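You operate a simulated robot arm through the tools that you are given. There is no shell and no other tool.

The job below is to be done with a simulated two-armed robot. You get a single attempt, and the scene is never put back.

Task
Pack both fitted pipes in the low brown carton and close its flaps.
Fine: take them out of the grey plate's collars and stand them upright; the black cap stays in its collar. Set down upright: bent grey pipe, short grey pipe.

The check looks at the end state, three seconds after you hand in, the way a careful person would. Anything else that was tipped, shoved, dropped, spilled or broken makes it a failure. A push-on lid holds only when it is set on centred and level and pressed home; a screw cap is set on level and turned clockwise until tight.

Robot
Two 6-joint arms with fingered hands on one trunk that stands fixed in place. Base frame: the origin is at the foot of the trunk, x ahead of it, y to its left, z up; the work surface is at about z = 70. Readings come in cm, rad, newtons and seconds.
The left shoulder is at [5, 17, 103.5], the right one opposite. With the tool pointing down near the work surface each hand reaches from about 48 to 76 cm from the base axis, measured 20 degrees to its own side. Payload 3.5 kg a hand.
The TCP of each hand is the grasp point between the finger pads, 2.6 cm short of the fingertips. In the tool frame z runs along the fingers and y along their closing line. The gripper opens to 13.2 cm. The gripper's body begins 7.3 cm behind the TCP. The gripper is a hand of 3 fingers: y runs from the thumb to the fingers, the wrist lies at [0, 0, -23.4] in the tool frame, and closing takes about 1.5 s.
Orientation is told as [roll, pitch, yaw] about the base's x, y, z axes, in that order, counted from this pose: with the fingers straight down and closing along the base's y, the tool's x points along the base's -x, its y along +y and its z along -z.

Tools
- The arms move only by the tool nudge_tool. It takes "left_increments", "right_increments" or both (then of equal length, played together; a hand with none holds still); each is a list of rows, each an object of numbers (a shift or turn left out is 0, a gripper value left out holds the last): "dx", "dy", "dz": the shift along the base's x, y, z in cm; "rx", "ry", "rz": the turn, a rotation vector about the base's x, y, z in rad; "claw": the closure, from 0 (fully open) to 1 (shut). In form: [{"dx": .., "dy": .., "dz": .., "rx": .., "ry": .., "rz": .., "claw": ..}, ...]. A call has 1 to 20 rows; each row shifts and turns the commanded pose from where the row before left it. Each row takes 0.2 s and may step no farther than 5 cm and 0.15 rad from the row before; otherwise, or with a gripper value out of range, the whole call is refused. Where a pose cannot be reached the arm comes as near as it can. A force on the tool above 70 N (or 10 N above the force at the start of the call, whichever is more), or a blocked arm, ends the call early, and 0.2 s more pass. The fingers move at their own pace (about 10.8 cm/s each) and stop on an object; they squeeze with about 27 N. The grip force told is the motor's: it shows also when the fingers shut on nothing. Time passes only in rows, and 0.2 s behind the last, so rows that do not move let the fingers close. It gives the time, the measured TCP pose, the force on the tool (base axes), the opening and the grip force at its end, in the units of the frame above (readings bear some noise), with the torque about the TCP (base axes, N m) and any sound that the robot's microphone picked up, and new pictures: "show" is both (left out), scene, wrist or none (wrist: the cameras of the hands that moved).
- Cameras (640 x 400 px; columns grow to the right, rows downward): "scene" is now at [4.37, -0.41, 163.14]; the picture's right is [-0.06, -1.00, 0.00], its down [-0.67, 0.04, -0.74] and it looks along [0.74, -0.04, -0.67] (base axes); focal length 320 px, centre (320, 200). "left" rides on the left gripper at [-6.2, 0.3, -9.2] in its tool frame; the picture's right is [-0.05, -1.00, 0.00], its down [0.83, -0.04, -0.56] and it looks along [0.55, -0.03, 0.83] (tool axes); focal length 230 px, centre (320, 200). "right" rides on the right gripper at [6.2, 0.3, -9.2] in its tool frame; the picture's right is [-0.05, 1.00, 0.00], its down [-0.83, -0.04, -0.56] and it looks along [-0.55, -0.03, 0.83] (tool axes); focal length 230 px, centre (320, 200). There is no depth. A picture from a camera that has moved, and an enlarged one, comes with that camera's place and axes in the base frame and with its lens.
- raise_lower(by): slides the trunk up (or, below 0, down) by that many cm; the arms and the scene camera ride with it, the base frame stays. It gives what a move gives, with no picture.
- preshape(shape, hand): the hand has 3 fingers and takes this shape, open, in about a second: jaw (thumb against the fingers, like two jaws); tri (thumb and two fingers); tip (a fingertip pinch); poke (one finger out to press); point (the index stretched); flat (the hand flat); cup (the hand cupped); fist (a fist). The gripper value then closes the fingers along that shape, each until it touches; the sizes above hold for jaw. It gives what a move gives, with no picture.
- pan_tilt(pan, tilt): turns the head with the scene camera to pan (to the left, within 1.501 rad either way) and tilt (down, from -0.506 to 1.204), counted from straight ahead of the robot. It gives what a move gives, and a new picture of the scene camera.
- close_up(camera, box): a new picture of the part [left, top, right, bottom] of that camera's present view, enlarged. The clock stands still meanwhile.
- hand_in(): hands the job in; it is judged then, once.

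Nothing tells you positions but the pictures and the camera data. Unless the task says otherwise, let go and move clear before handing in.

The tools are called after "Call:" as a command line: name --argument value ..., lists and objects as JSON in quotes. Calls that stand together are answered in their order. nudge_tool: Moves the arms, as the interface text tells. Its arguments: {"type":"object","properties":{"left_increments":{"type":"array","items":{"type":"object","properties":{"dx":{"type":"number"},"dy":{"type":"number"},"dz":{"type":"number"},"rx":{"type":"number"},"ry":{"type":"number"},"rz":{"type":"number"},"claw":{"type":"number"}}}},"right_increments":{"type":"array","items":{"type":"object","properties":{"dx":{"type":"number"},"dy":{"type":"number"},"dz":{"type":"number"},"rx":{"type":"number"},"ry":{"type":"number"},"rz":{"type":"number"},"claw":{"type":"number"}}}},"show":{"type":"string","enum":["both","scene","wrist","none"]}},"required":[]} The other tools are called the same way: raise_lower (by) slides the trunk up or down; preshape (shape, hand) gives the hand a shape; pan_tilt (pan, tilt) turns the head that bears the scene camera; close_up (camera, box) takes an enlarged picture of a part of a camera's view; hand_in () hands the job in.

At the start:

```text
t: 0.0
left_tcp_pos: [65.35, 19.06, 111.38]
left_orientation: [0.0, -0.001, 0.0]
left_ft_force: [1.3, -0.7, -0.4]
left_torque: [0.01, -0.03, -0.02]
left_grip_width: 13.2
left_grasp_force: 0.1
left_shape: jaw
right_tcp_pos: [54.49, -38.86, 110.86]
right_orientation: [0.0, 0.0, 0.001]
right_ft_force: [0.5, -0.3, 0.1]
right_torque: [-0.03, -0.02, 0.02]
right_grip_width: 13.2
right_grasp_force: 0.1
right_shape: jaw
trunk travel left (down, up): [-65.0, 6.0]
head pan, tilt: [-0.061, 0.737]
```

scene: 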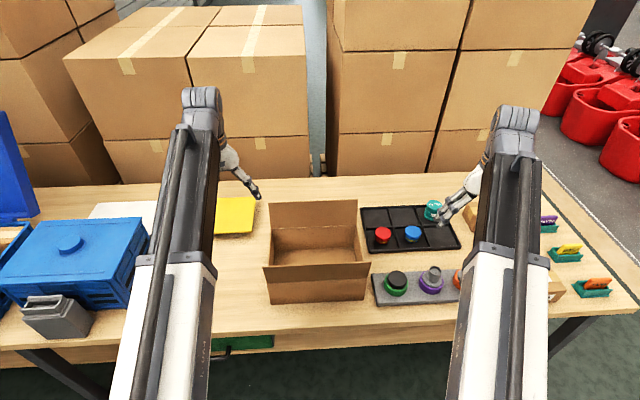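
right: 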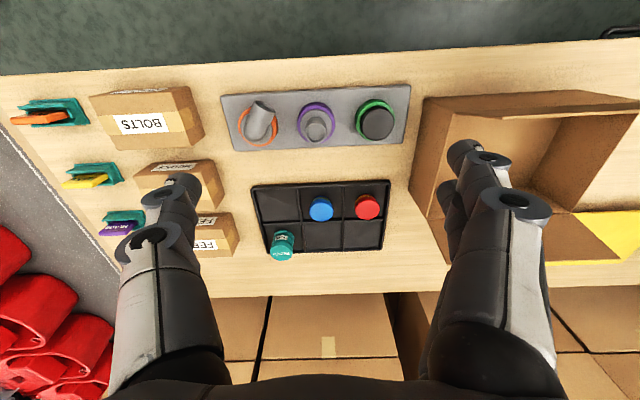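
left: 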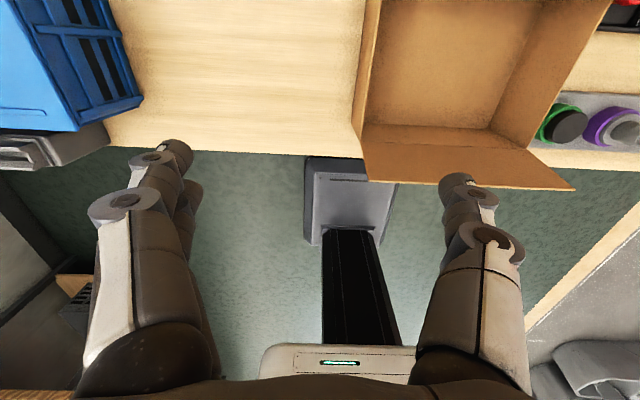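

I see the low carton in the middle of the table with its flaps open. The grey plate is to its right, with the black cap in the green collar, the short pipe in the purple and the bent pipe in the orange. I'll look closer before moving anything.

Call:
close_up --camera "scene" --box '[250, 180, 490, 330]'

Call:
close_up --camera "right" --box '[200, 60, 440, 210]'

Call:
close_up --camera "left" --box '[340, 0, 640, 190]'

Call:
close_up --camera "right" --box '[400, 60, 640, 290]'

```text
2.67 times, centred on (370, 255) of scene
camera zoom: at [4.37, -0.41, 163.14], right [-0.06, -1.0, 0.0], down [-0.67, 0.04, -0.74], along [0.74, -0.04, -0.67], focal length 854 px, centre (187, 53)
```

zoom: 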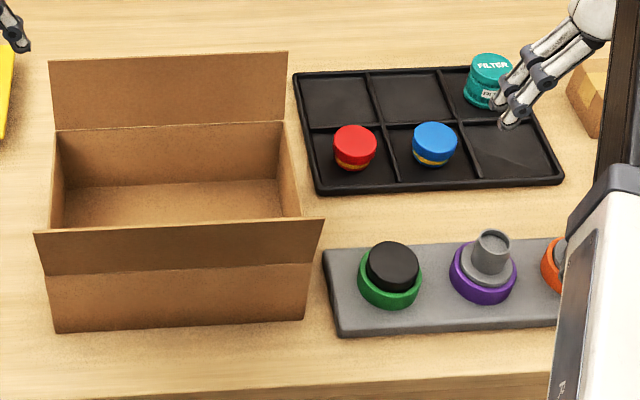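

```text
2.67 times, centred on (320, 135) of right
camera zoom: at [48.28, -38.56, 120.19], right [0.05, 1.0, 0.0], down [0.83, -0.04, 0.56], along [0.55, -0.03, -0.83], focal length 614 px, centre (320, 373)
```

zoom: 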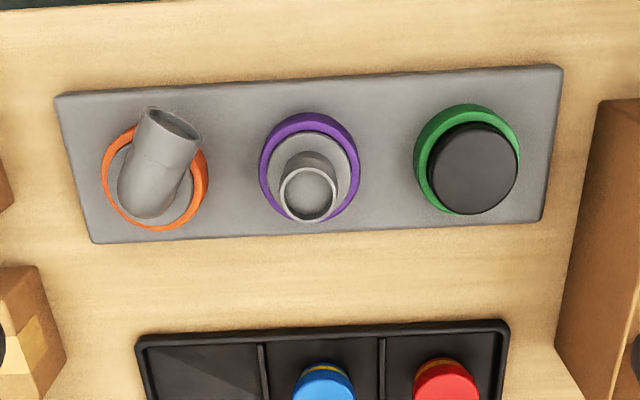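

```text
2.11 times, centred on (490, 95) of left
camera zoom: at [71.43, 19.42, 120.67], right [0.05, -1.0, 0.0], down [-0.83, -0.04, 0.56], along [-0.55, -0.03, -0.83], focal length 484 px, centre (-38, 421)
```

zoom: 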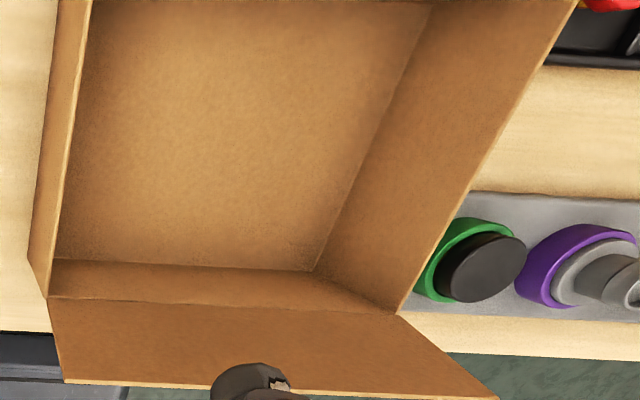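

```text
1.74 times, centred on (520, 175) of right
camera zoom: at [48.28, -38.56, 120.19], right [0.05, 1.0, 0.0], down [0.83, -0.04, 0.56], along [0.55, -0.03, -0.83], focal length 400 px, centre (-28, 244)
```

zoom: 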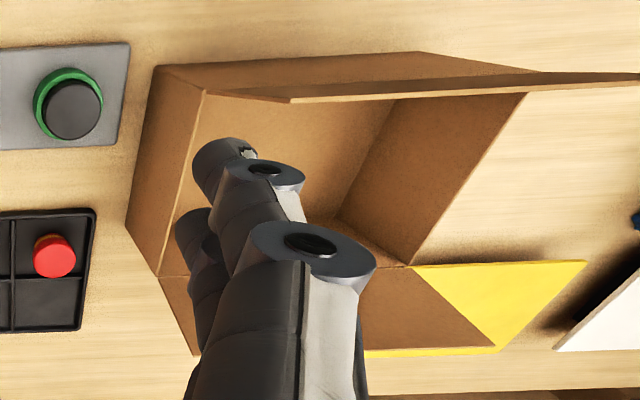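

The plate collars look to be near x≈61 and y≈-28 (green), -40 (purple) and -52 (orange). The carton spans roughly x 58–80, y -17.5–12.6 and is about 12 cm high. I'll lower the right hand a little for a better look at the pipes.

Call:
nudge_tool --right_increments '[{"dx": -1, "dy": -2, "dz": -4}, {"dx": -1, "dy": -2, "dz": -4}, {"dx": -0.5, "dy": -2, "dz": -4}, {"dx": 0, "dy": -1, "dz": -3}, {}]' --show "both"

```text
t: 1.2
left_tcp_pos: [65.29, 18.98, 111.52]
left_orientation: [0.001, 0.002, 0.001]
left_ft_force: [0.2, 0.2, 0.0]
left_torque: [-0.02, -0.03, -0.05]
left_grip_width: 13.22
left_grasp_force: 0.1
left_shape: jaw
right_tcp_pos: [51.96, -45.96, 95.74]
right_orientation: [-0.001, 0.0, -0.001]
right_ft_force: [0.1, -1.0, -0.4]
right_torque: [0.04, -0.01, 0.0]
right_grip_width: 13.18
right_grasp_force: 0.0
right_shape: jaw
trunk travel left (down, up): [-65.0, 6.0]
head pan, tilt: [-0.061, 0.737]
camera scene: at [4.37, -0.4, 163.14], right [-0.06, -1.0, 0.0], down [-0.67, 0.04, -0.74], along [0.74, -0.04, -0.67], focal length 320 px, centre (320, 200)
camera right: at [45.77, -45.6, 105.08], right [0.05, 1.0, 0.0], down [0.83, -0.04, 0.56], along [0.55, -0.03, -0.83], focal length 230 px, centre (320, 200)
```

scene: 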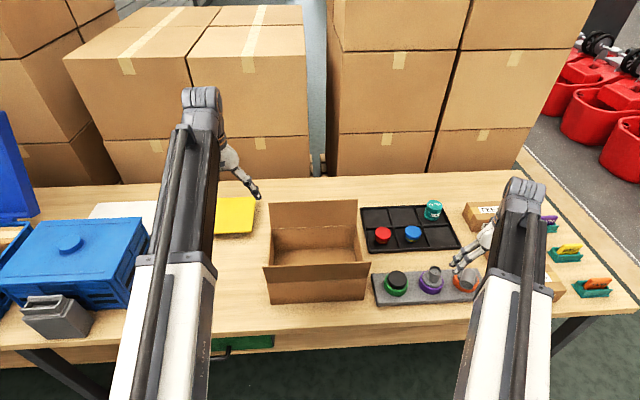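
right: 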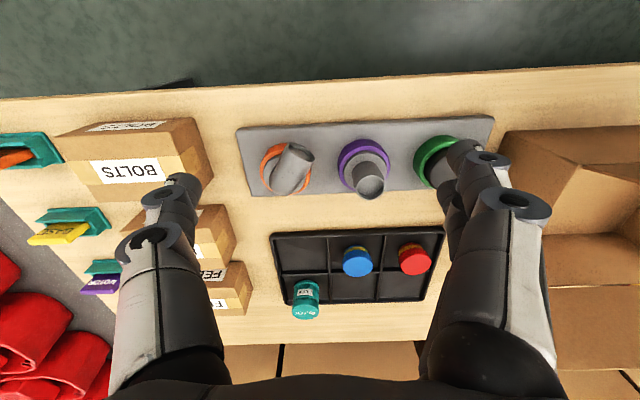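

Call:
close_up --camera "scene" --box '[370, 250, 490, 325]'

Call:
close_up --camera "right" --box '[230, 110, 510, 230]'

```text
5.33 times, centred on (430, 288) of scene
camera zoom: at [4.37, -0.4, 163.14], right [-0.06, -1.0, 0.0], down [-0.67, 0.04, -0.74], along [0.74, -0.04, -0.67], focal length 1707 px, centre (-267, -267)
```

zoom: 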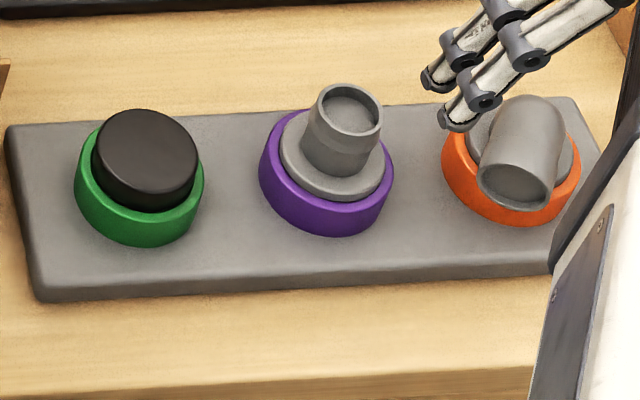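

```text
2.29 times, centred on (370, 170) of right
camera zoom: at [45.77, -45.6, 105.08], right [0.05, 1.0, 0.0], down [0.83, -0.04, 0.56], along [0.55, -0.03, -0.83], focal length 526 px, centre (206, 269)
```

zoom: 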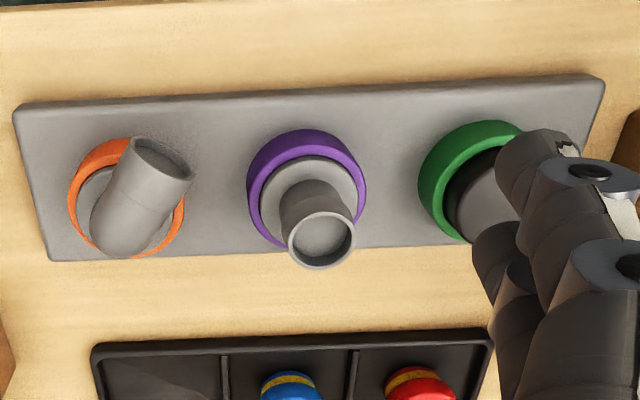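

The bent pipe's base is at about (61.2, -51.7), with its outlet pointing towards the robot and to the left. The short pipe stands at about (61.1, -39.8) with its top near z 79.5. I'll turn the right hand across the elbow, part-close it, and bring it over the bent pipe.

Call:
nudge_tool --right_increments '[{"dx": 1.5, "dy": -1, "rz": -0.13, "claw": 0.35}, {"dx": 2, "dy": -1.2, "rz": -0.13, "claw": 0.35}, {"dx": 2, "dy": -1.2, "dz": -1, "rz": -0.13}, {"dx": 2, "dy": -1.2, "dz": -1, "rz": -0.13}, {"dx": 1.7, "dy": -1.1, "dz": -1.7, "rz": -0.1}, {}]'

```text
t: 2.6
left_tcp_pos: [65.33, 18.93, 111.56]
left_orientation: [-0.001, 0.0, -0.001]
left_ft_force: [0.5, 0.4, 0.0]
left_torque: [0.01, -0.03, 0.01]
left_grip_width: 13.17
left_grasp_force: 0.0
left_shape: jaw
right_tcp_pos: [61.19, -51.47, 92.09]
right_orientation: [0.0, 0.001, -0.621]
right_ft_force: [1.1, 0.3, -1.3]
right_torque: [0.0, 0.03, -0.05]
right_grip_width: 8.59
right_grasp_force: 0.0
right_shape: jaw
trunk travel left (down, up): [-65.0, 6.0]
head pan, tilt: [-0.061, 0.737]
camera scene: at [4.36, -0.4, 163.14], right [-0.06, -1.0, 0.0], down [-0.67, 0.04, -0.74], along [0.74, -0.04, -0.67], focal length 320 px, centre (320, 200)
camera right: at [56.36, -47.76, 101.48], right [0.62, 0.78, 0.0], down [0.65, -0.52, 0.56], along [0.43, -0.35, -0.83], focal length 230 px, centre (320, 200)
```

scene: 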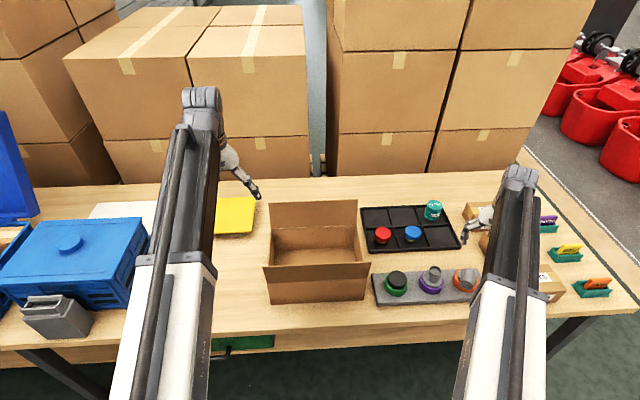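
right: 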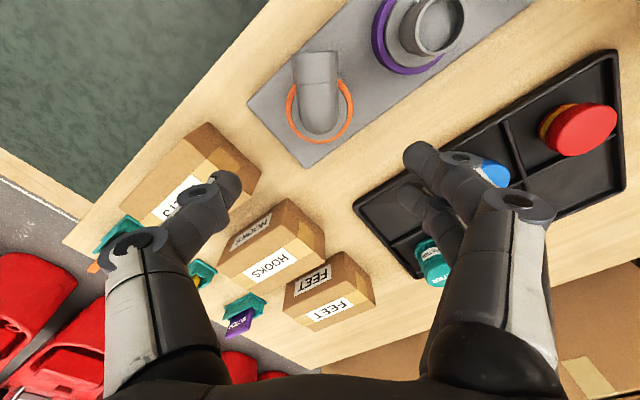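

The elbow is lined up between the fingers. I'll lower the hand to about z 78 and close on it.

Call:
nudge_tool --right_increments '[{"dz": -4}, {"dz": -4}, {"dz": -3}, {"dz": -2}, {"dz": -1}, {}]'

```text
t: 4.0
left_tcp_pos: [65.4, 18.92, 111.5]
left_orientation: [0.0, 0.001, 0.0]
left_ft_force: [0.2, 0.4, -0.3]
left_torque: [-0.02, 0.01, -0.04]
left_grip_width: 13.18
left_grasp_force: 0.0
left_shape: jaw
right_tcp_pos: [61.22, -51.63, 78.1]
right_orientation: [0.001, 0.0, -0.621]
right_ft_force: [-0.4, 0.4, 0.8]
right_torque: [0.01, 0.0, 0.0]
right_grip_width: 8.6
right_grasp_force: 0.1
right_shape: jaw
trunk travel left (down, up): [-65.0, 6.0]
head pan, tilt: [-0.061, 0.737]
camera scene: at [4.37, -0.41, 163.14], right [-0.06, -1.0, 0.0], down [-0.67, 0.04, -0.74], along [0.74, -0.04, -0.67], focal length 320 px, centre (320, 200)
camera right: at [56.26, -47.72, 87.39], right [0.62, 0.78, 0.0], down [0.65, -0.52, 0.56], along [0.43, -0.35, -0.83], focal length 230 px, centre (320, 200)
```

scene: 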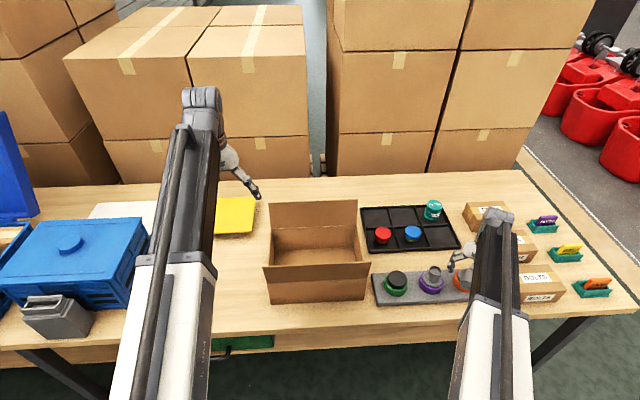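
right: 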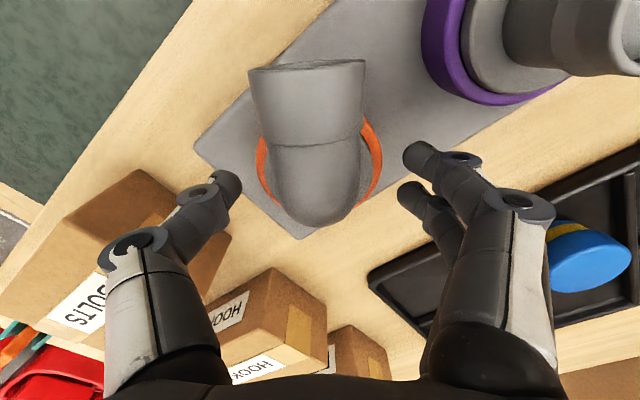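

Call:
nudge_tool --right_increments '[{"dx": -0.15, "dy": -0.2}, {"claw": 0.6}, {"claw": 0.75}, {"claw": 0.9}, {"claw": 1}, {}, {}, {}]'

Call:
close_up --camera "right" --box '[160, 40, 480, 240]'

```text
t: 5.8
left_tcp_pos: [65.34, 19.12, 111.57]
left_orientation: [-0.003, 0.0, -0.001]
left_ft_force: [-0.5, -0.6, -0.4]
left_torque: [0.02, -0.01, 0.01]
left_grip_width: 13.18
left_grasp_force: 0.0
left_shape: jaw
right_tcp_pos: [61.14, -51.64, 78.35]
right_orientation: [0.001, -0.006, -0.62]
right_ft_force: [12.1, -0.1, 25.7]
right_torque: [0.2, -0.48, -0.02]
right_grip_width: 4.2
right_grasp_force: 27.3
right_shape: jaw
trunk travel left (down, up): [-65.0, 6.0]
head pan, tilt: [-0.061, 0.737]
camera scene: at [4.26, -0.22, 163.16], right [-0.06, -1.0, 0.0], down [-0.67, 0.04, -0.74], along [0.74, -0.05, -0.67], focal length 320 px, centre (320, 200)
camera right: at [56.19, -47.84, 87.65], right [0.62, 0.78, 0.0], down [0.65, -0.52, 0.56], along [0.44, -0.35, -0.83], focal length 230 px, centre (320, 200)
```

scene: 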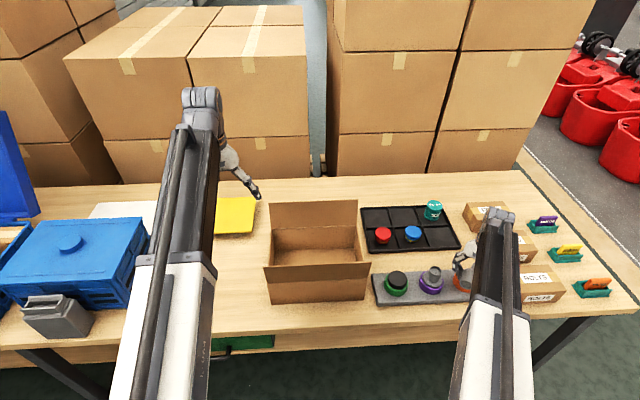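
right: 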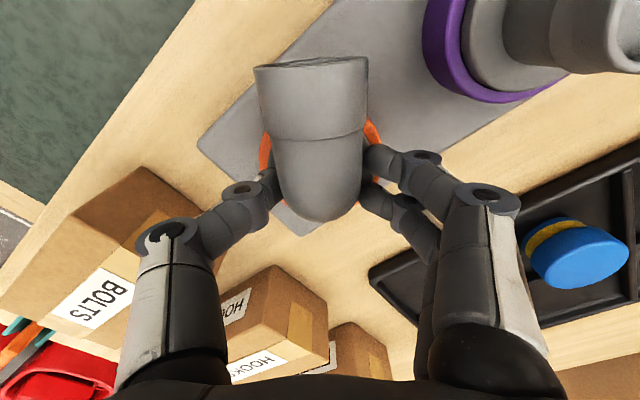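

```text
2.00 times, centred on (320, 140) of right
camera zoom: at [56.19, -47.84, 87.65], right [0.62, 0.78, 0.0], down [0.65, -0.52, 0.56], along [0.44, -0.35, -0.83], focal length 460 px, centre (320, 320)
```

zoom: 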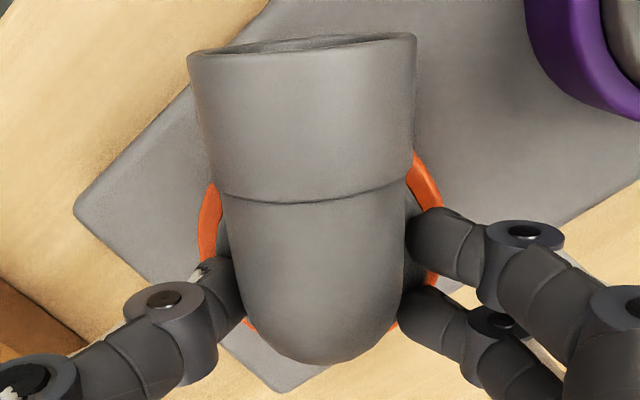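

The hand holds the elbow at 4.2 cm width, with some upward contact force. Next I'll pull straight up gently and watch the force and whether the plate moves.

Call:
nudge_tool --right_increments '[{"dz": 0.3}, {"dz": 0.3}, {"dz": 0.4}, {"dz": 0.5}, {}]'

```text
t: 7.0
left_tcp_pos: [65.5, 18.86, 111.38]
left_orientation: [0.002, 0.001, 0.0]
left_ft_force: [0.3, -0.6, -0.3]
left_torque: [0.01, 0.0, 0.0]
left_grip_width: 13.2
left_grasp_force: 0.1
left_shape: jaw
right_tcp_pos: [60.9, -51.86, 79.42]
right_orientation: [-0.002, 0.008, -0.621]
right_ft_force: [-5.4, 2.0, -23.9]
right_torque: [0.02, 0.13, 0.08]
right_grip_width: 3.16
right_grasp_force: 27.0
right_shape: jaw
trunk travel left (down, up): [-65.0, 6.0]
head pan, tilt: [-0.061, 0.737]
camera scene: at [4.54, -0.59, 163.11], right [-0.06, -1.0, 0.0], down [-0.67, 0.04, -0.74], along [0.74, -0.04, -0.67], focal length 320 px, centre (320, 200)
camera right: at [56.11, -48.01, 88.71], right [0.62, 0.78, 0.0], down [0.65, -0.52, 0.55], along [0.43, -0.34, -0.84], focal length 230 px, centre (320, 200)
```

scene: 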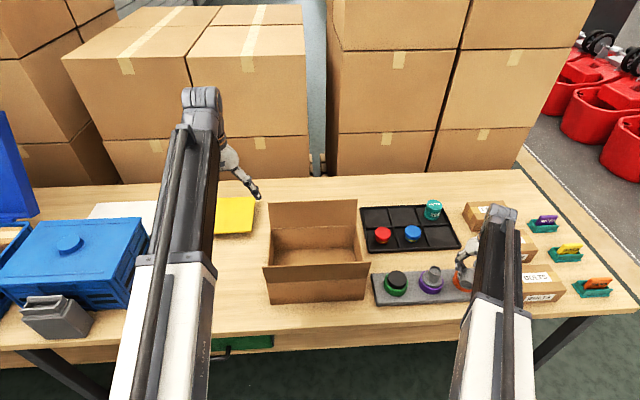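
right: 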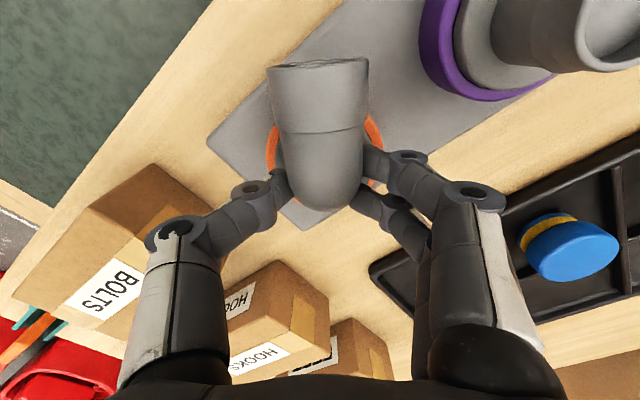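

Call:
close_up --camera "right" --box '[200, 40, 440, 240]'

Call:
close_up --camera "scene" --box '[370, 230, 530, 330]'

```text
2.00 times, centred on (320, 140) of right
camera zoom: at [56.11, -48.01, 88.71], right [0.62, 0.78, 0.0], down [0.65, -0.52, 0.55], along [0.43, -0.34, -0.84], focal length 460 px, centre (320, 320)
```

zoom: 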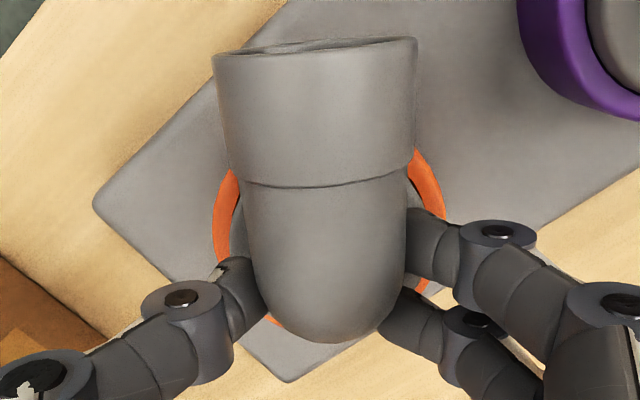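

```text
4.00 times, centred on (450, 280) of scene
camera zoom: at [4.54, -0.59, 163.11], right [-0.06, -1.0, 0.0], down [-0.67, 0.04, -0.74], along [0.74, -0.04, -0.67], focal length 1280 px, centre (-200, -120)
```

zoom: 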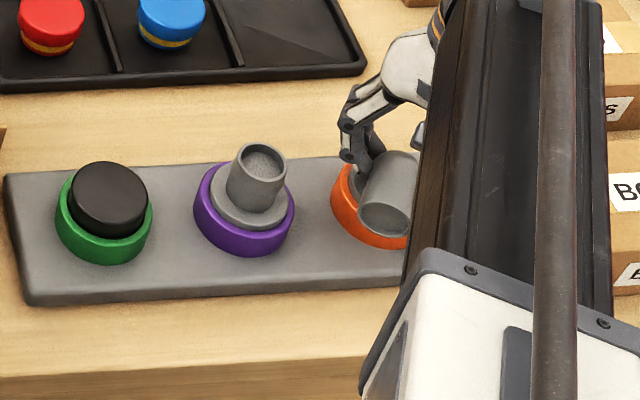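

The pipe hasn't risen: it is a tight fit and the fingers slid about 1 cm up it. I'll open slightly, go back down for a deeper grip, and then test a gentle twist with the pull.

Call:
nudge_tool --right_increments '[{"claw": 0.5}, {"claw": 0.5}, {"claw": 0.5, "dx": 0.25, "dy": 0.2}, {"dz": -0.5}, {"dz": -0.4}, {}]' --show "wrist"

```text
t: 8.4
left_tcp_pos: [65.36, 19.03, 111.54]
left_orientation: [0.0, -0.001, 0.0]
left_ft_force: [0.3, -0.1, -0.3]
left_torque: [0.01, 0.0, 0.04]
left_grip_width: 13.19
left_grasp_force: 0.0
left_shape: jaw
right_tcp_pos: [61.45, -51.68, 78.72]
right_orientation: [0.0, -0.001, -0.619]
right_ft_force: [-0.4, 0.2, -0.2]
right_torque: [0.0, -0.03, -0.01]
right_grip_width: 6.53
right_grasp_force: 0.0
right_shape: jaw
trunk travel left (down, up): [-65.0, 6.0]
head pan, tilt: [-0.061, 0.737]
camera right: at [56.45, -47.75, 88.09], right [0.62, 0.78, 0.0], down [0.65, -0.52, 0.56], along [0.43, -0.35, -0.83], focal length 230 px, centre (320, 200)
```

right: 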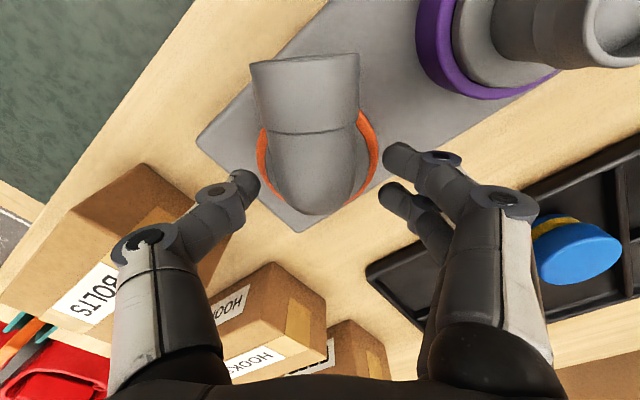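

Looking at the widths, my pads were on the upper half of the elbow, so squeezing wedged the hand upward. I'll centre on the pipe and go deeper, watching for contact with the flange.

Call:
nudge_tool --right_increments '[{"dx": -0.2, "dy": -0.25, "dz": -0.4}, {"dz": -0.5}, {"dz": -0.5}, {"dz": -0.4}, {}]' --show "wrist"

```text
t: 9.6
left_tcp_pos: [65.48, 19.04, 111.53]
left_orientation: [0.0, 0.0, 0.0]
left_ft_force: [-0.1, -0.3, 0.4]
left_torque: [0.02, -0.04, -0.02]
left_grip_width: 13.19
left_grasp_force: 0.2
left_shape: jaw
right_tcp_pos: [61.18, -51.87, 76.98]
right_orientation: [0.001, -0.001, -0.62]
right_ft_force: [0.8, 2.4, 2.0]
right_torque: [0.05, -0.06, -0.03]
right_grip_width: 6.75
right_grasp_force: 0.1
right_shape: jaw
trunk travel left (down, up): [-65.0, 6.0]
head pan, tilt: [-0.061, 0.737]
camera right: at [56.23, -47.94, 86.28], right [0.62, 0.78, 0.0], down [0.65, -0.52, 0.56], along [0.43, -0.35, -0.83], focal length 230 px, centre (320, 200)
```

right: 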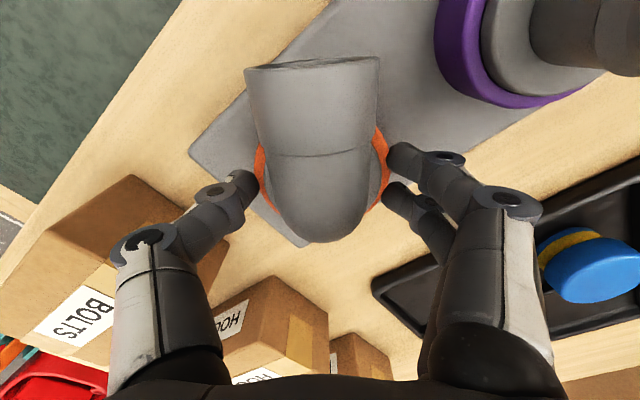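

Call:
nudge_tool --right_increments '[{"claw": 0.65, "dz": 0.1}, {"claw": 0.8}, {"claw": 1}, {}, {}, {}, {}, {}]' --show "wrist"

```text
t: 11.4
left_tcp_pos: [65.37, 18.98, 111.5]
left_orientation: [0.0, -0.001, -0.001]
left_ft_force: [0.1, -1.3, 0.9]
left_torque: [-0.02, 0.01, 0.02]
left_grip_width: 13.19
left_grasp_force: 0.0
left_shape: jaw
right_tcp_pos: [61.24, -51.76, 77.06]
right_orientation: [0.0, -0.001, -0.622]
right_ft_force: [1.9, -1.0, -4.5]
right_torque: [-0.11, -0.01, 0.06]
right_grip_width: 6.26
right_grasp_force: 27.1
right_shape: jaw
trunk travel left (down, up): [-65.0, 6.0]
head pan, tilt: [-0.061, 0.737]
camera right: at [56.24, -47.98, 86.35], right [0.62, 0.78, 0.0], down [0.65, -0.52, 0.55], along [0.43, -0.35, -0.83], focal length 230 px, centre (320, 200)
```

right: 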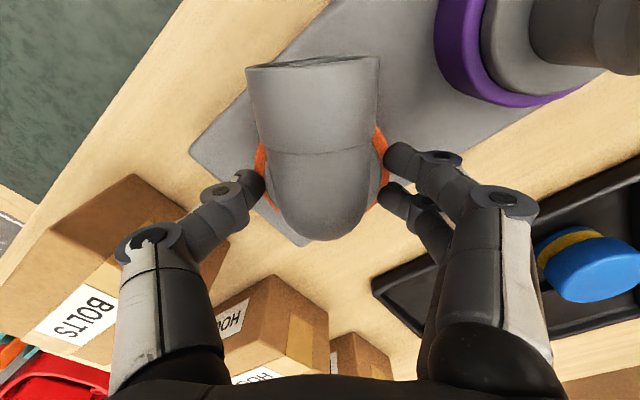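

The fingertips are now on the flange, which is 6.3 cm wide. I'll try pulling from here.

Call:
nudge_tool --right_increments '[{"dz": 0.15}, {"dz": 0.15}, {"dz": 0.15}, {"dz": 0.15}, {}]' --show "wrist"

```text
t: 12.6
left_tcp_pos: [65.51, 18.92, 111.47]
left_orientation: [0.0, 0.0, 0.0]
left_ft_force: [-0.4, 0.6, -0.4]
left_torque: [0.0, 0.0, 0.02]
left_grip_width: 13.2
left_grasp_force: 0.2
left_shape: jaw
right_tcp_pos: [61.28, -51.96, 77.73]
right_orientation: [0.001, -0.002, -0.62]
right_ft_force: [9.9, -6.1, -3.8]
right_torque: [0.29, -0.51, -0.23]
right_grip_width: 5.36
right_grasp_force: 27.4
right_shape: jaw
trunk travel left (down, up): [-65.0, 6.0]
head pan, tilt: [-0.061, 0.737]
camera right: at [56.34, -48.09, 86.93], right [0.62, 0.78, 0.0], down [0.65, -0.52, 0.56], along [0.44, -0.35, -0.83], focal length 230 px, centre (320, 200)
```

right: 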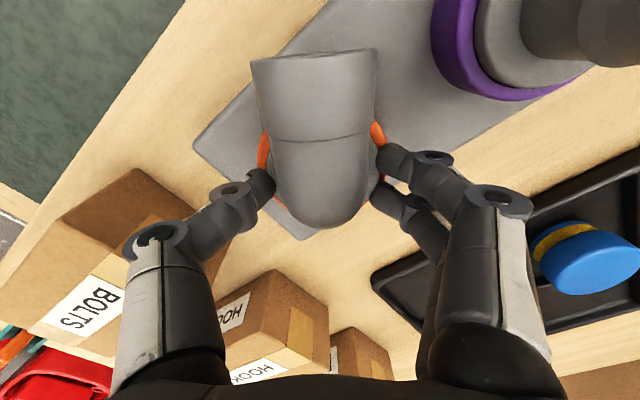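

The fingers slid off the flange rim onto its top. I'll rise a few millimetres so they seat on the straight tube just above the flange, then check the grip.

Call:
nudge_tool --right_increments '[{"dz": 0.2}, {"dz": 0.1}, {}, {}]' --show "wrist"

Call:
close_up --camera "right" --box '[220, 0, 640, 250]'

```text
t: 13.6
left_tcp_pos: [65.47, 19.02, 111.42]
left_orientation: [0.002, 0.003, 0.001]
left_ft_force: [0.5, -0.7, 0.3]
left_torque: [-0.01, -0.01, 0.0]
left_grip_width: 13.2
left_grasp_force: 0.2
left_shape: jaw
right_tcp_pos: [61.25, -51.93, 77.87]
right_orientation: [0.001, 0.002, -0.619]
right_ft_force: [9.3, -6.2, -11.7]
right_torque: [-0.11, -0.24, -0.03]
right_grip_width: 5.3
right_grasp_force: 27.1
right_shape: jaw
trunk travel left (down, up): [-65.0, 6.0]
head pan, tilt: [-0.061, 0.737]
camera right: at [56.29, -48.08, 87.18], right [0.62, 0.78, 0.0], down [0.65, -0.52, 0.55], along [0.43, -0.34, -0.83], focal length 230 px, centre (320, 200)
```

right: 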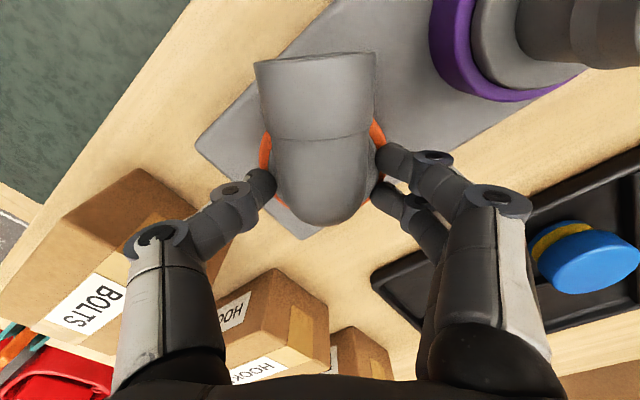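

```text
1.52 times, centred on (430, 125) of right
camera zoom: at [56.29, -48.08, 87.18], right [0.62, 0.78, 0.0], down [0.65, -0.52, 0.55], along [0.43, -0.34, -0.83], focal length 351 px, centre (152, 314)
```

zoom: 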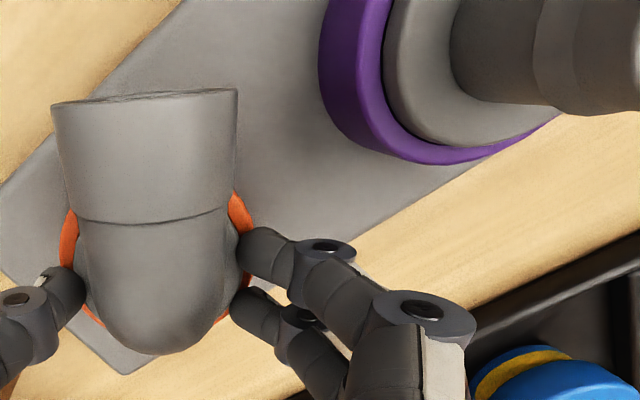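

Before pulling harder, I'll test whether it's twist-locked by turning counter-clockwise a little and reading the torque.

Call:
nudge_tool --right_increments '[{"rz": 0.05}, {"rz": 0.05}, {"rz": 0.05}, {}]' --show "wrist"

```text
t: 14.6
left_tcp_pos: [65.25, 19.15, 111.5]
left_orientation: [-0.002, -0.002, 0.0]
left_ft_force: [0.5, -0.9, 0.0]
left_torque: [-0.03, 0.03, 0.0]
left_grip_width: 13.17
left_grasp_force: 0.0
left_shape: jaw
right_tcp_pos: [61.05, -51.7, 78.39]
right_orientation: [0.001, -0.007, -0.471]
right_ft_force: [6.4, 1.0, 30.9]
right_torque: [0.51, -0.16, 0.59]
right_grip_width: 4.62
right_grasp_force: 27.1
right_shape: jaw
trunk travel left (down, up): [-65.0, 6.0]
head pan, tilt: [-0.061, 0.737]
camera right: at [55.68, -48.66, 87.6], right [0.5, 0.87, 0.0], down [0.72, -0.41, 0.56], along [0.48, -0.28, -0.83], focal length 230 px, centre (320, 200)
```

right: 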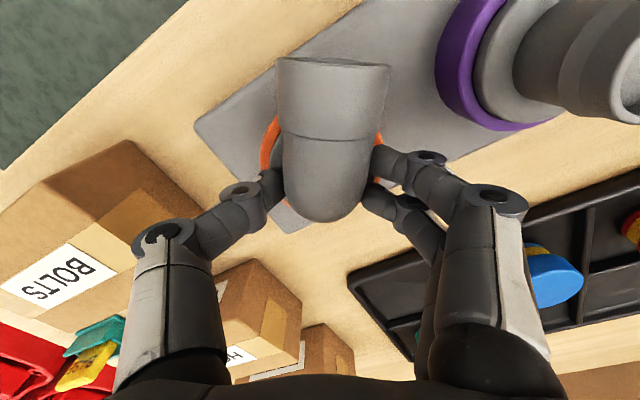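

Call:
nudge_tool --right_increments '[{"dz": 0.3}, {"dz": 0.2}, {}, {}]' --show "wrist"

```text
t: 15.6
left_tcp_pos: [65.38, 19.1, 111.5]
left_orientation: [-0.002, 0.001, 0.0]
left_ft_force: [0.4, 0.6, 0.3]
left_torque: [-0.02, 0.01, -0.01]
left_grip_width: 13.19
left_grasp_force: 0.1
left_shape: jaw
right_tcp_pos: [61.08, -51.91, 78.37]
right_orientation: [0.0, -0.002, -0.471]
right_ft_force: [3.8, 1.9, 4.2]
right_torque: [0.21, -0.17, -0.15]
right_grip_width: 4.49
right_grasp_force: 26.8
right_shape: jaw
trunk travel left (down, up): [-65.0, 6.0]
head pan, tilt: [-0.061, 0.737]
camera right: at [55.66, -48.76, 87.75], right [0.5, 0.87, 0.0], down [0.72, -0.42, 0.55], along [0.48, -0.28, -0.83], focal length 230 px, centre (320, 200)
```

right: 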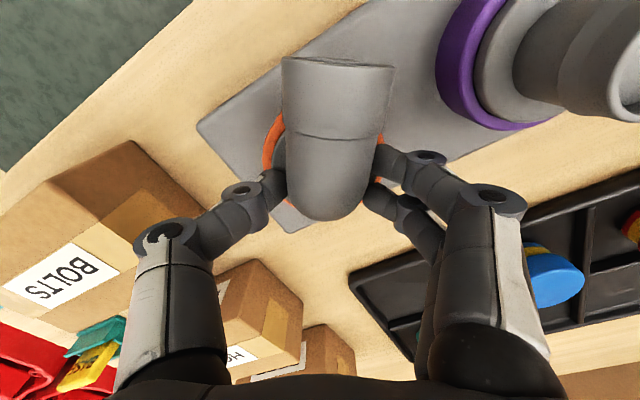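

Call:
nudge_tool --right_increments '[{"rz": 0.06}, {"rz": 0.06}, {"rz": 0.06}, {"rz": 0.06}, {}]' --show "both"

Call:
close_up --camera "scene" --box '[370, 230, 530, 330]'

```text
t: 16.8
left_tcp_pos: [65.52, 19.05, 111.46]
left_orientation: [0.001, 0.0, -0.001]
left_ft_force: [-0.3, -0.2, 0.0]
left_torque: [-0.01, 0.01, 0.01]
left_grip_width: 13.18
left_grasp_force: 0.0
left_shape: jaw
right_tcp_pos: [61.06, -51.76, 78.41]
right_orientation: [0.0, -0.001, -0.229]
right_ft_force: [4.4, 3.7, 1.2]
right_torque: [0.16, -0.03, 0.13]
right_grip_width: 4.49
right_grasp_force: 27.1
right_shape: jaw
trunk travel left (down, up): [-65.0, 6.0]
head pan, tilt: [-0.061, 0.737]
camera scene: at [4.41, -0.37, 163.14], right [-0.06, -1.0, 0.0], down [-0.67, 0.04, -0.74], along [0.74, -0.04, -0.67], focal length 320 px, centre (320, 200)
camera right: at [55.12, -50.07, 87.78], right [0.28, 0.96, 0.0], down [0.8, -0.23, 0.56], along [0.53, -0.15, -0.83], focal length 230 px, centre (320, 200)
```

scene: 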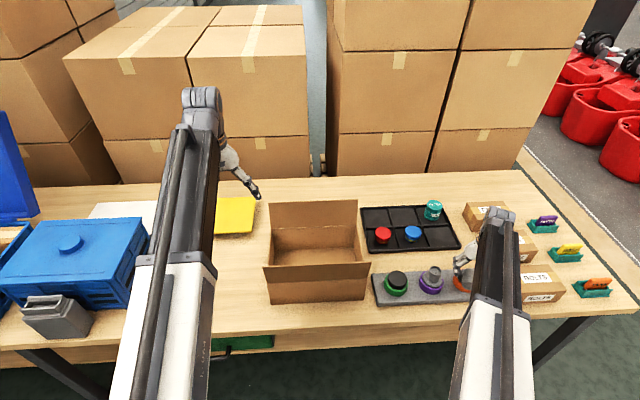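
right: 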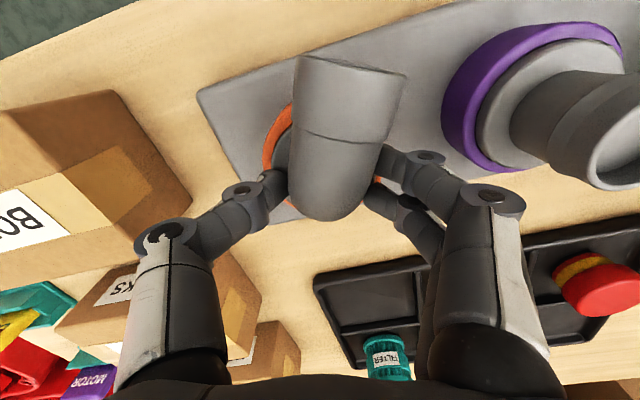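

```text
4.00 times, centred on (450, 280) of scene
camera zoom: at [4.41, -0.37, 163.14], right [-0.06, -1.0, 0.0], down [-0.67, 0.04, -0.74], along [0.74, -0.04, -0.67], focal length 1280 px, centre (-200, -120)
```

zoom: 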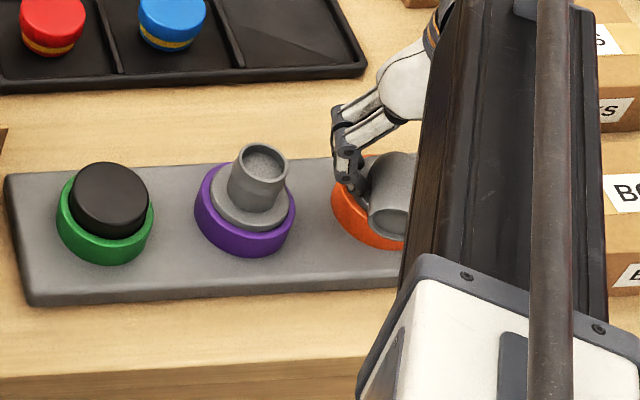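

The pipe turns with the hand at low torque, so it's held by friction rather than a rigid lock. I'll now pull up while turning a little further.

Call:
nudge_tool --right_increments '[{"dz": 0.15, "rz": 0.05}, {"dz": 0.15, "rz": 0.05}, {"dz": 0.15, "rz": 0.05}, {"dz": 0.15, "rz": 0.05}, {}]' --show "wrist"

```text
t: 18.0
left_tcp_pos: [65.53, 18.96, 111.33]
left_orientation: [0.0, 0.002, 0.001]
left_ft_force: [0.5, 0.1, -0.4]
left_torque: [0.0, -0.01, 0.02]
left_grip_width: 13.19
left_grasp_force: 0.1
left_shape: jaw
right_tcp_pos: [61.23, -51.92, 78.88]
right_orientation: [0.0, 0.002, -0.031]
right_ft_force: [6.5, 0.9, -13.7]
right_torque: [-0.14, -0.18, -0.21]
right_grip_width: 3.89
right_grasp_force: 27.1
right_shape: jaw
trunk travel left (down, up): [-65.0, 6.0]
head pan, tilt: [-0.061, 0.737]
camera right: at [54.99, -51.37, 88.24], right [0.08, 1.0, 0.0], down [0.83, -0.07, 0.55], along [0.55, -0.04, -0.83], focal length 230 px, centre (320, 200)
```

right: 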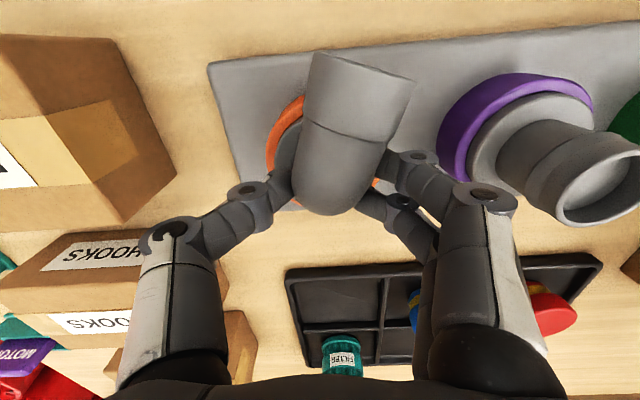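

The pipe seems to rise a few millimetres when twisted and pulled together, but my pads are slipping off the curved top of the elbow. I'll regrip further out along the outlet, where the tube runs horizontal and the fingers can reach below its middle.

Call:
nudge_tool --right_increments '[{"claw": 0.5}, {"claw": 0.5}, {"rz": -0.12, "dz": 0.5}, {"rz": -0.12, "dx": -0.7, "dy": 0.3}, {"rz": -0.09, "dx": -0.8, "dy": 0.3}, {"dx": -0.7, "dy": 0.3}, {}]' --show "wrist"

```text
t: 19.6
left_tcp_pos: [65.42, 19.09, 111.43]
left_orientation: [0.001, -0.001, 0.001]
left_ft_force: [0.1, -0.1, 0.2]
left_torque: [0.04, -0.02, -0.01]
left_grip_width: 13.19
left_grasp_force: 0.1
left_shape: jaw
right_tcp_pos: [58.84, -50.96, 79.46]
right_orientation: [-0.001, -0.001, -0.36]
right_ft_force: [-0.4, -0.3, 0.0]
right_torque: [0.0, 0.01, 0.01]
right_grip_width: 6.54
right_grasp_force: 0.1
right_shape: jaw
trunk travel left (down, up): [-65.0, 6.0]
head pan, tilt: [-0.061, 0.737]
camera right: at [53.15, -48.45, 88.84], right [0.4, 0.92, 0.0], down [0.76, -0.33, 0.56], along [0.51, -0.22, -0.83], focal length 230 px, centre (320, 200)
```

right: 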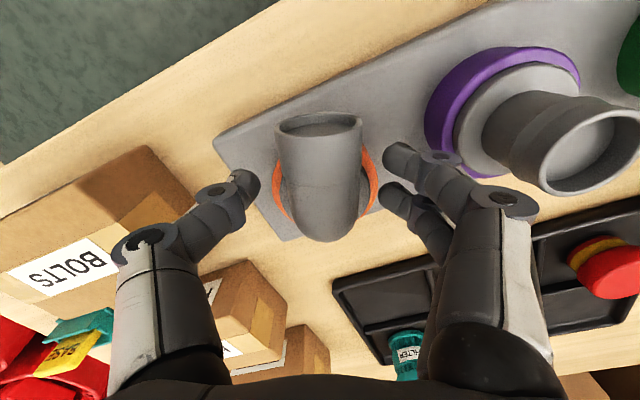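

Call:
nudge_tool --right_increments '[{"dx": -0.45, "dy": 0.2, "dz": -0.8}, {"dz": -0.8}, {"dz": -0.7}, {"claw": 0.65}, {"claw": 0.8}, {"claw": 1}, {}, {}, {}, {}]' --show "wrist"

```text
t: 21.8
left_tcp_pos: [65.17, 19.12, 111.52]
left_orientation: [-0.002, -0.002, -0.001]
left_ft_force: [-0.2, -0.4, 0.8]
left_torque: [0.03, 0.0, 0.0]
left_grip_width: 13.2
left_grasp_force: 0.0
left_shape: jaw
right_tcp_pos: [58.34, -50.64, 77.34]
right_orientation: [-0.001, -0.002, -0.362]
right_ft_force: [-16.0, 3.9, 17.3]
right_torque: [0.04, 0.15, -0.27]
right_grip_width: 3.34
right_grasp_force: 26.7
right_shape: jaw
trunk travel left (down, up): [-65.0, 6.0]
head pan, tilt: [-0.061, 0.737]
camera right: at [52.55, -48.18, 86.74], right [0.4, 0.92, 0.0], down [0.76, -0.33, 0.56], along [0.51, -0.22, -0.83], focal length 230 px, centre (320, 200)
```

right: 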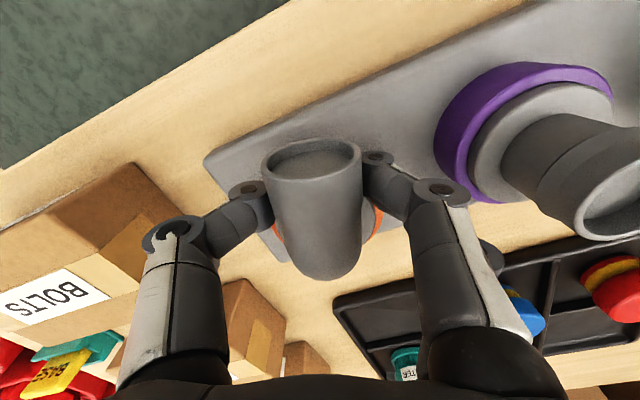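

Call:
close_up --camera "scene" --box '[400, 240, 500, 320]'

Call:
close_up --camera "right" --box '[200, 100, 480, 300]'

```text
5.00 times, centred on (450, 280) of scene
camera zoom: at [4.07, -0.26, 163.16], right [-0.06, -1.0, 0.0], down [-0.67, 0.04, -0.74], along [0.74, -0.05, -0.67], focal length 1601 px, centre (-330, -200)
```

zoom: 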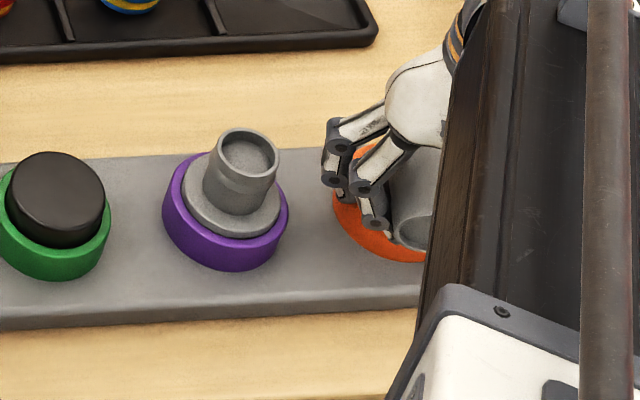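

```text
2.00 times, centred on (340, 200) of right
camera zoom: at [52.55, -48.18, 86.74], right [0.4, 0.92, 0.0], down [0.76, -0.33, 0.56], along [0.51, -0.22, -0.83], focal length 460 px, centre (280, 200)
```

zoom: 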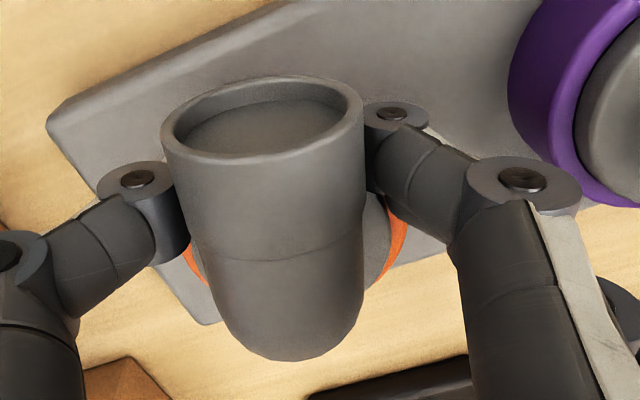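

The fingers now appear hooked under the horizontal tube, at 3.3 cm width below its middle. I'll pull up in small steps.

Call:
nudge_tool --right_increments '[{"dz": 0.2}, {"dz": 0.2}, {"dz": 0.2}, {"dz": 0.2}, {}]' --show "wrist"

```text
t: 23.0
left_tcp_pos: [65.36, 18.88, 111.36]
left_orientation: [0.002, 0.0, 0.0]
left_ft_force: [-0.6, 0.4, -0.2]
left_torque: [0.03, 0.0, -0.02]
left_grip_width: 13.18
left_grasp_force: 0.1
left_shape: jaw
right_tcp_pos: [58.27, -50.7, 77.78]
right_orientation: [0.003, 0.007, -0.361]
right_ft_force: [-21.3, 5.6, -28.1]
right_torque: [-0.12, 0.5, -0.4]
right_grip_width: 3.0
right_grasp_force: 26.9
right_shape: jaw
trunk travel left (down, up): [-65.0, 6.0]
head pan, tilt: [-0.061, 0.737]
camera right: at [52.62, -48.25, 87.09], right [0.4, 0.92, 0.0], down [0.77, -0.34, 0.55], along [0.5, -0.22, -0.84], focal length 230 px, centre (320, 200)
```

right: 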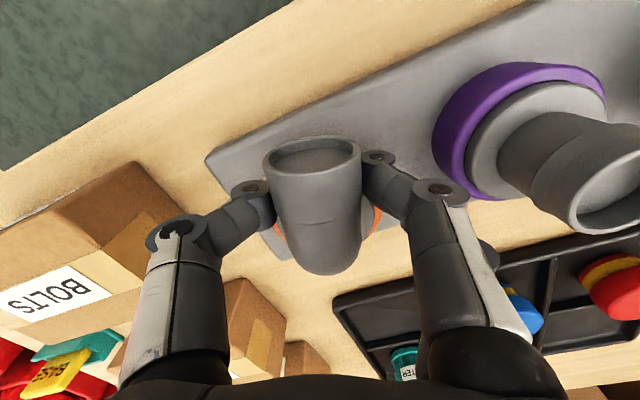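

Call:
nudge_tool --right_increments '[{"dz": 0.2}, {"dz": 0.2}, {"dz": 0.2}, {}, {}]' --show "wrist"

```text
t: 24.2
left_tcp_pos: [65.56, 18.89, 111.43]
left_orientation: [0.001, 0.003, -0.001]
left_ft_force: [0.6, 0.0, 0.1]
left_torque: [0.03, -0.01, -0.02]
left_grip_width: 13.18
left_grasp_force: 0.1
left_shape: jaw
right_tcp_pos: [58.43, -50.72, 78.11]
right_orientation: [0.001, 0.008, -0.362]
right_ft_force: [-12.2, 3.1, -42.6]
right_torque: [-0.17, -0.15, 0.16]
right_grip_width: 2.51
right_grasp_force: 27.0
right_shape: jaw
trunk travel left (down, up): [-65.0, 6.0]
head pan, tilt: [-0.061, 0.737]
camera right: at [52.72, -48.29, 87.5], right [0.4, 0.92, 0.0], down [0.77, -0.34, 0.55], along [0.5, -0.22, -0.84], focal length 230 px, centre (320, 200)
```

right: 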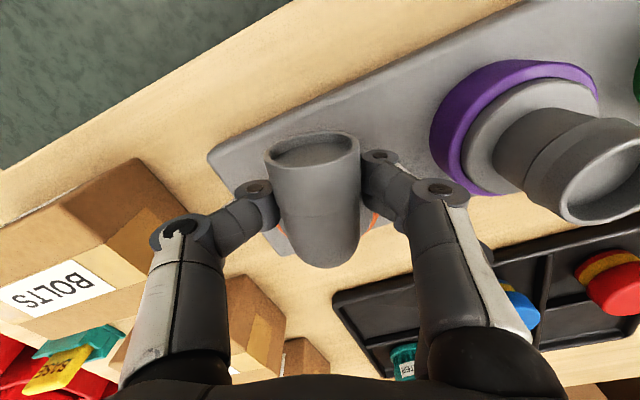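

The pull is at about 43 N with the fingers hooked underneath, and it's still seated. I'll add a turn about the pipe's own axis while holding the pull.

Call:
nudge_tool --right_increments '[{"dx": -0.05, "dy": -0.14, "rz": 0.05}, {"dx": -0.05, "dy": -0.14, "rz": 0.05}, {"dx": -0.05, "dy": -0.14, "rz": 0.05, "dz": 0.1}, {"dx": -0.06, "dy": -0.14, "rz": 0.05}, {"dx": -0.07, "dy": -0.14, "rz": 0.05, "dz": 0.1}, {"dx": 0, "dy": -0.14, "rz": 0.05}, {}]' --show "both"

Call:
close_up --camera "scene" --box '[360, 240, 500, 320]'

```text
t: 25.8
left_tcp_pos: [65.51, 19.06, 111.35]
left_orientation: [0.0, 0.0, 0.0]
left_ft_force: [-0.1, -1.3, 0.1]
left_torque: [0.02, -0.03, -0.01]
left_grip_width: 13.21
left_grasp_force: 0.1
left_shape: jaw
right_tcp_pos: [58.24, -51.46, 78.94]
right_orientation: [0.001, -0.001, -0.059]
right_ft_force: [9.6, 4.8, 1.7]
right_torque: [0.24, -0.4, 0.07]
right_grip_width: 2.73
right_grasp_force: 26.9
right_shape: jaw
trunk travel left (down, up): [-65.0, 6.0]
head pan, tilt: [-0.061, 0.737]
camera scene: at [4.45, -0.35, 163.14], right [-0.06, -1.0, 0.0], down [-0.67, 0.04, -0.74], along [0.74, -0.04, -0.67], focal length 320 px, centre (320, 200)
camera right: at [52.08, -50.81, 88.21], right [0.11, 0.99, 0.0], down [0.83, -0.09, 0.56], along [0.55, -0.06, -0.83], focal length 230 px, centre (320, 200)
```

scene: 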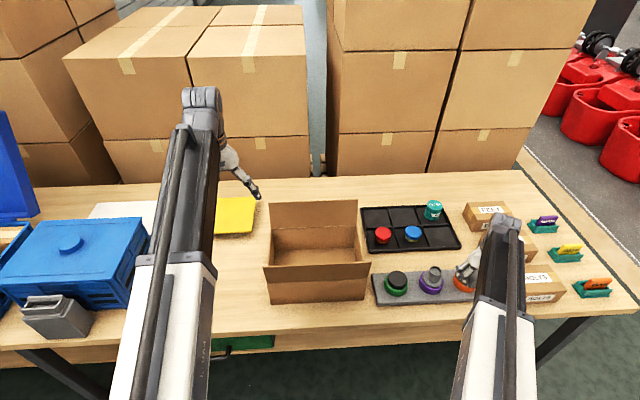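
right: 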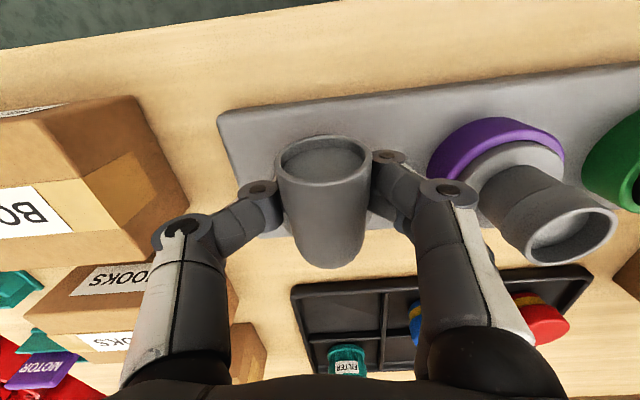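

```text
4.57 times, centred on (430, 280) of scene
camera zoom: at [4.45, -0.35, 163.14], right [-0.06, -1.0, 0.0], down [-0.67, 0.04, -0.74], along [0.74, -0.04, -0.67], focal length 1464 px, centre (-183, -166)
```

zoom: 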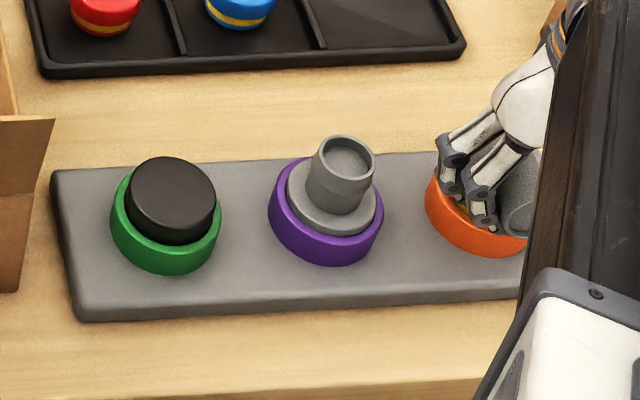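

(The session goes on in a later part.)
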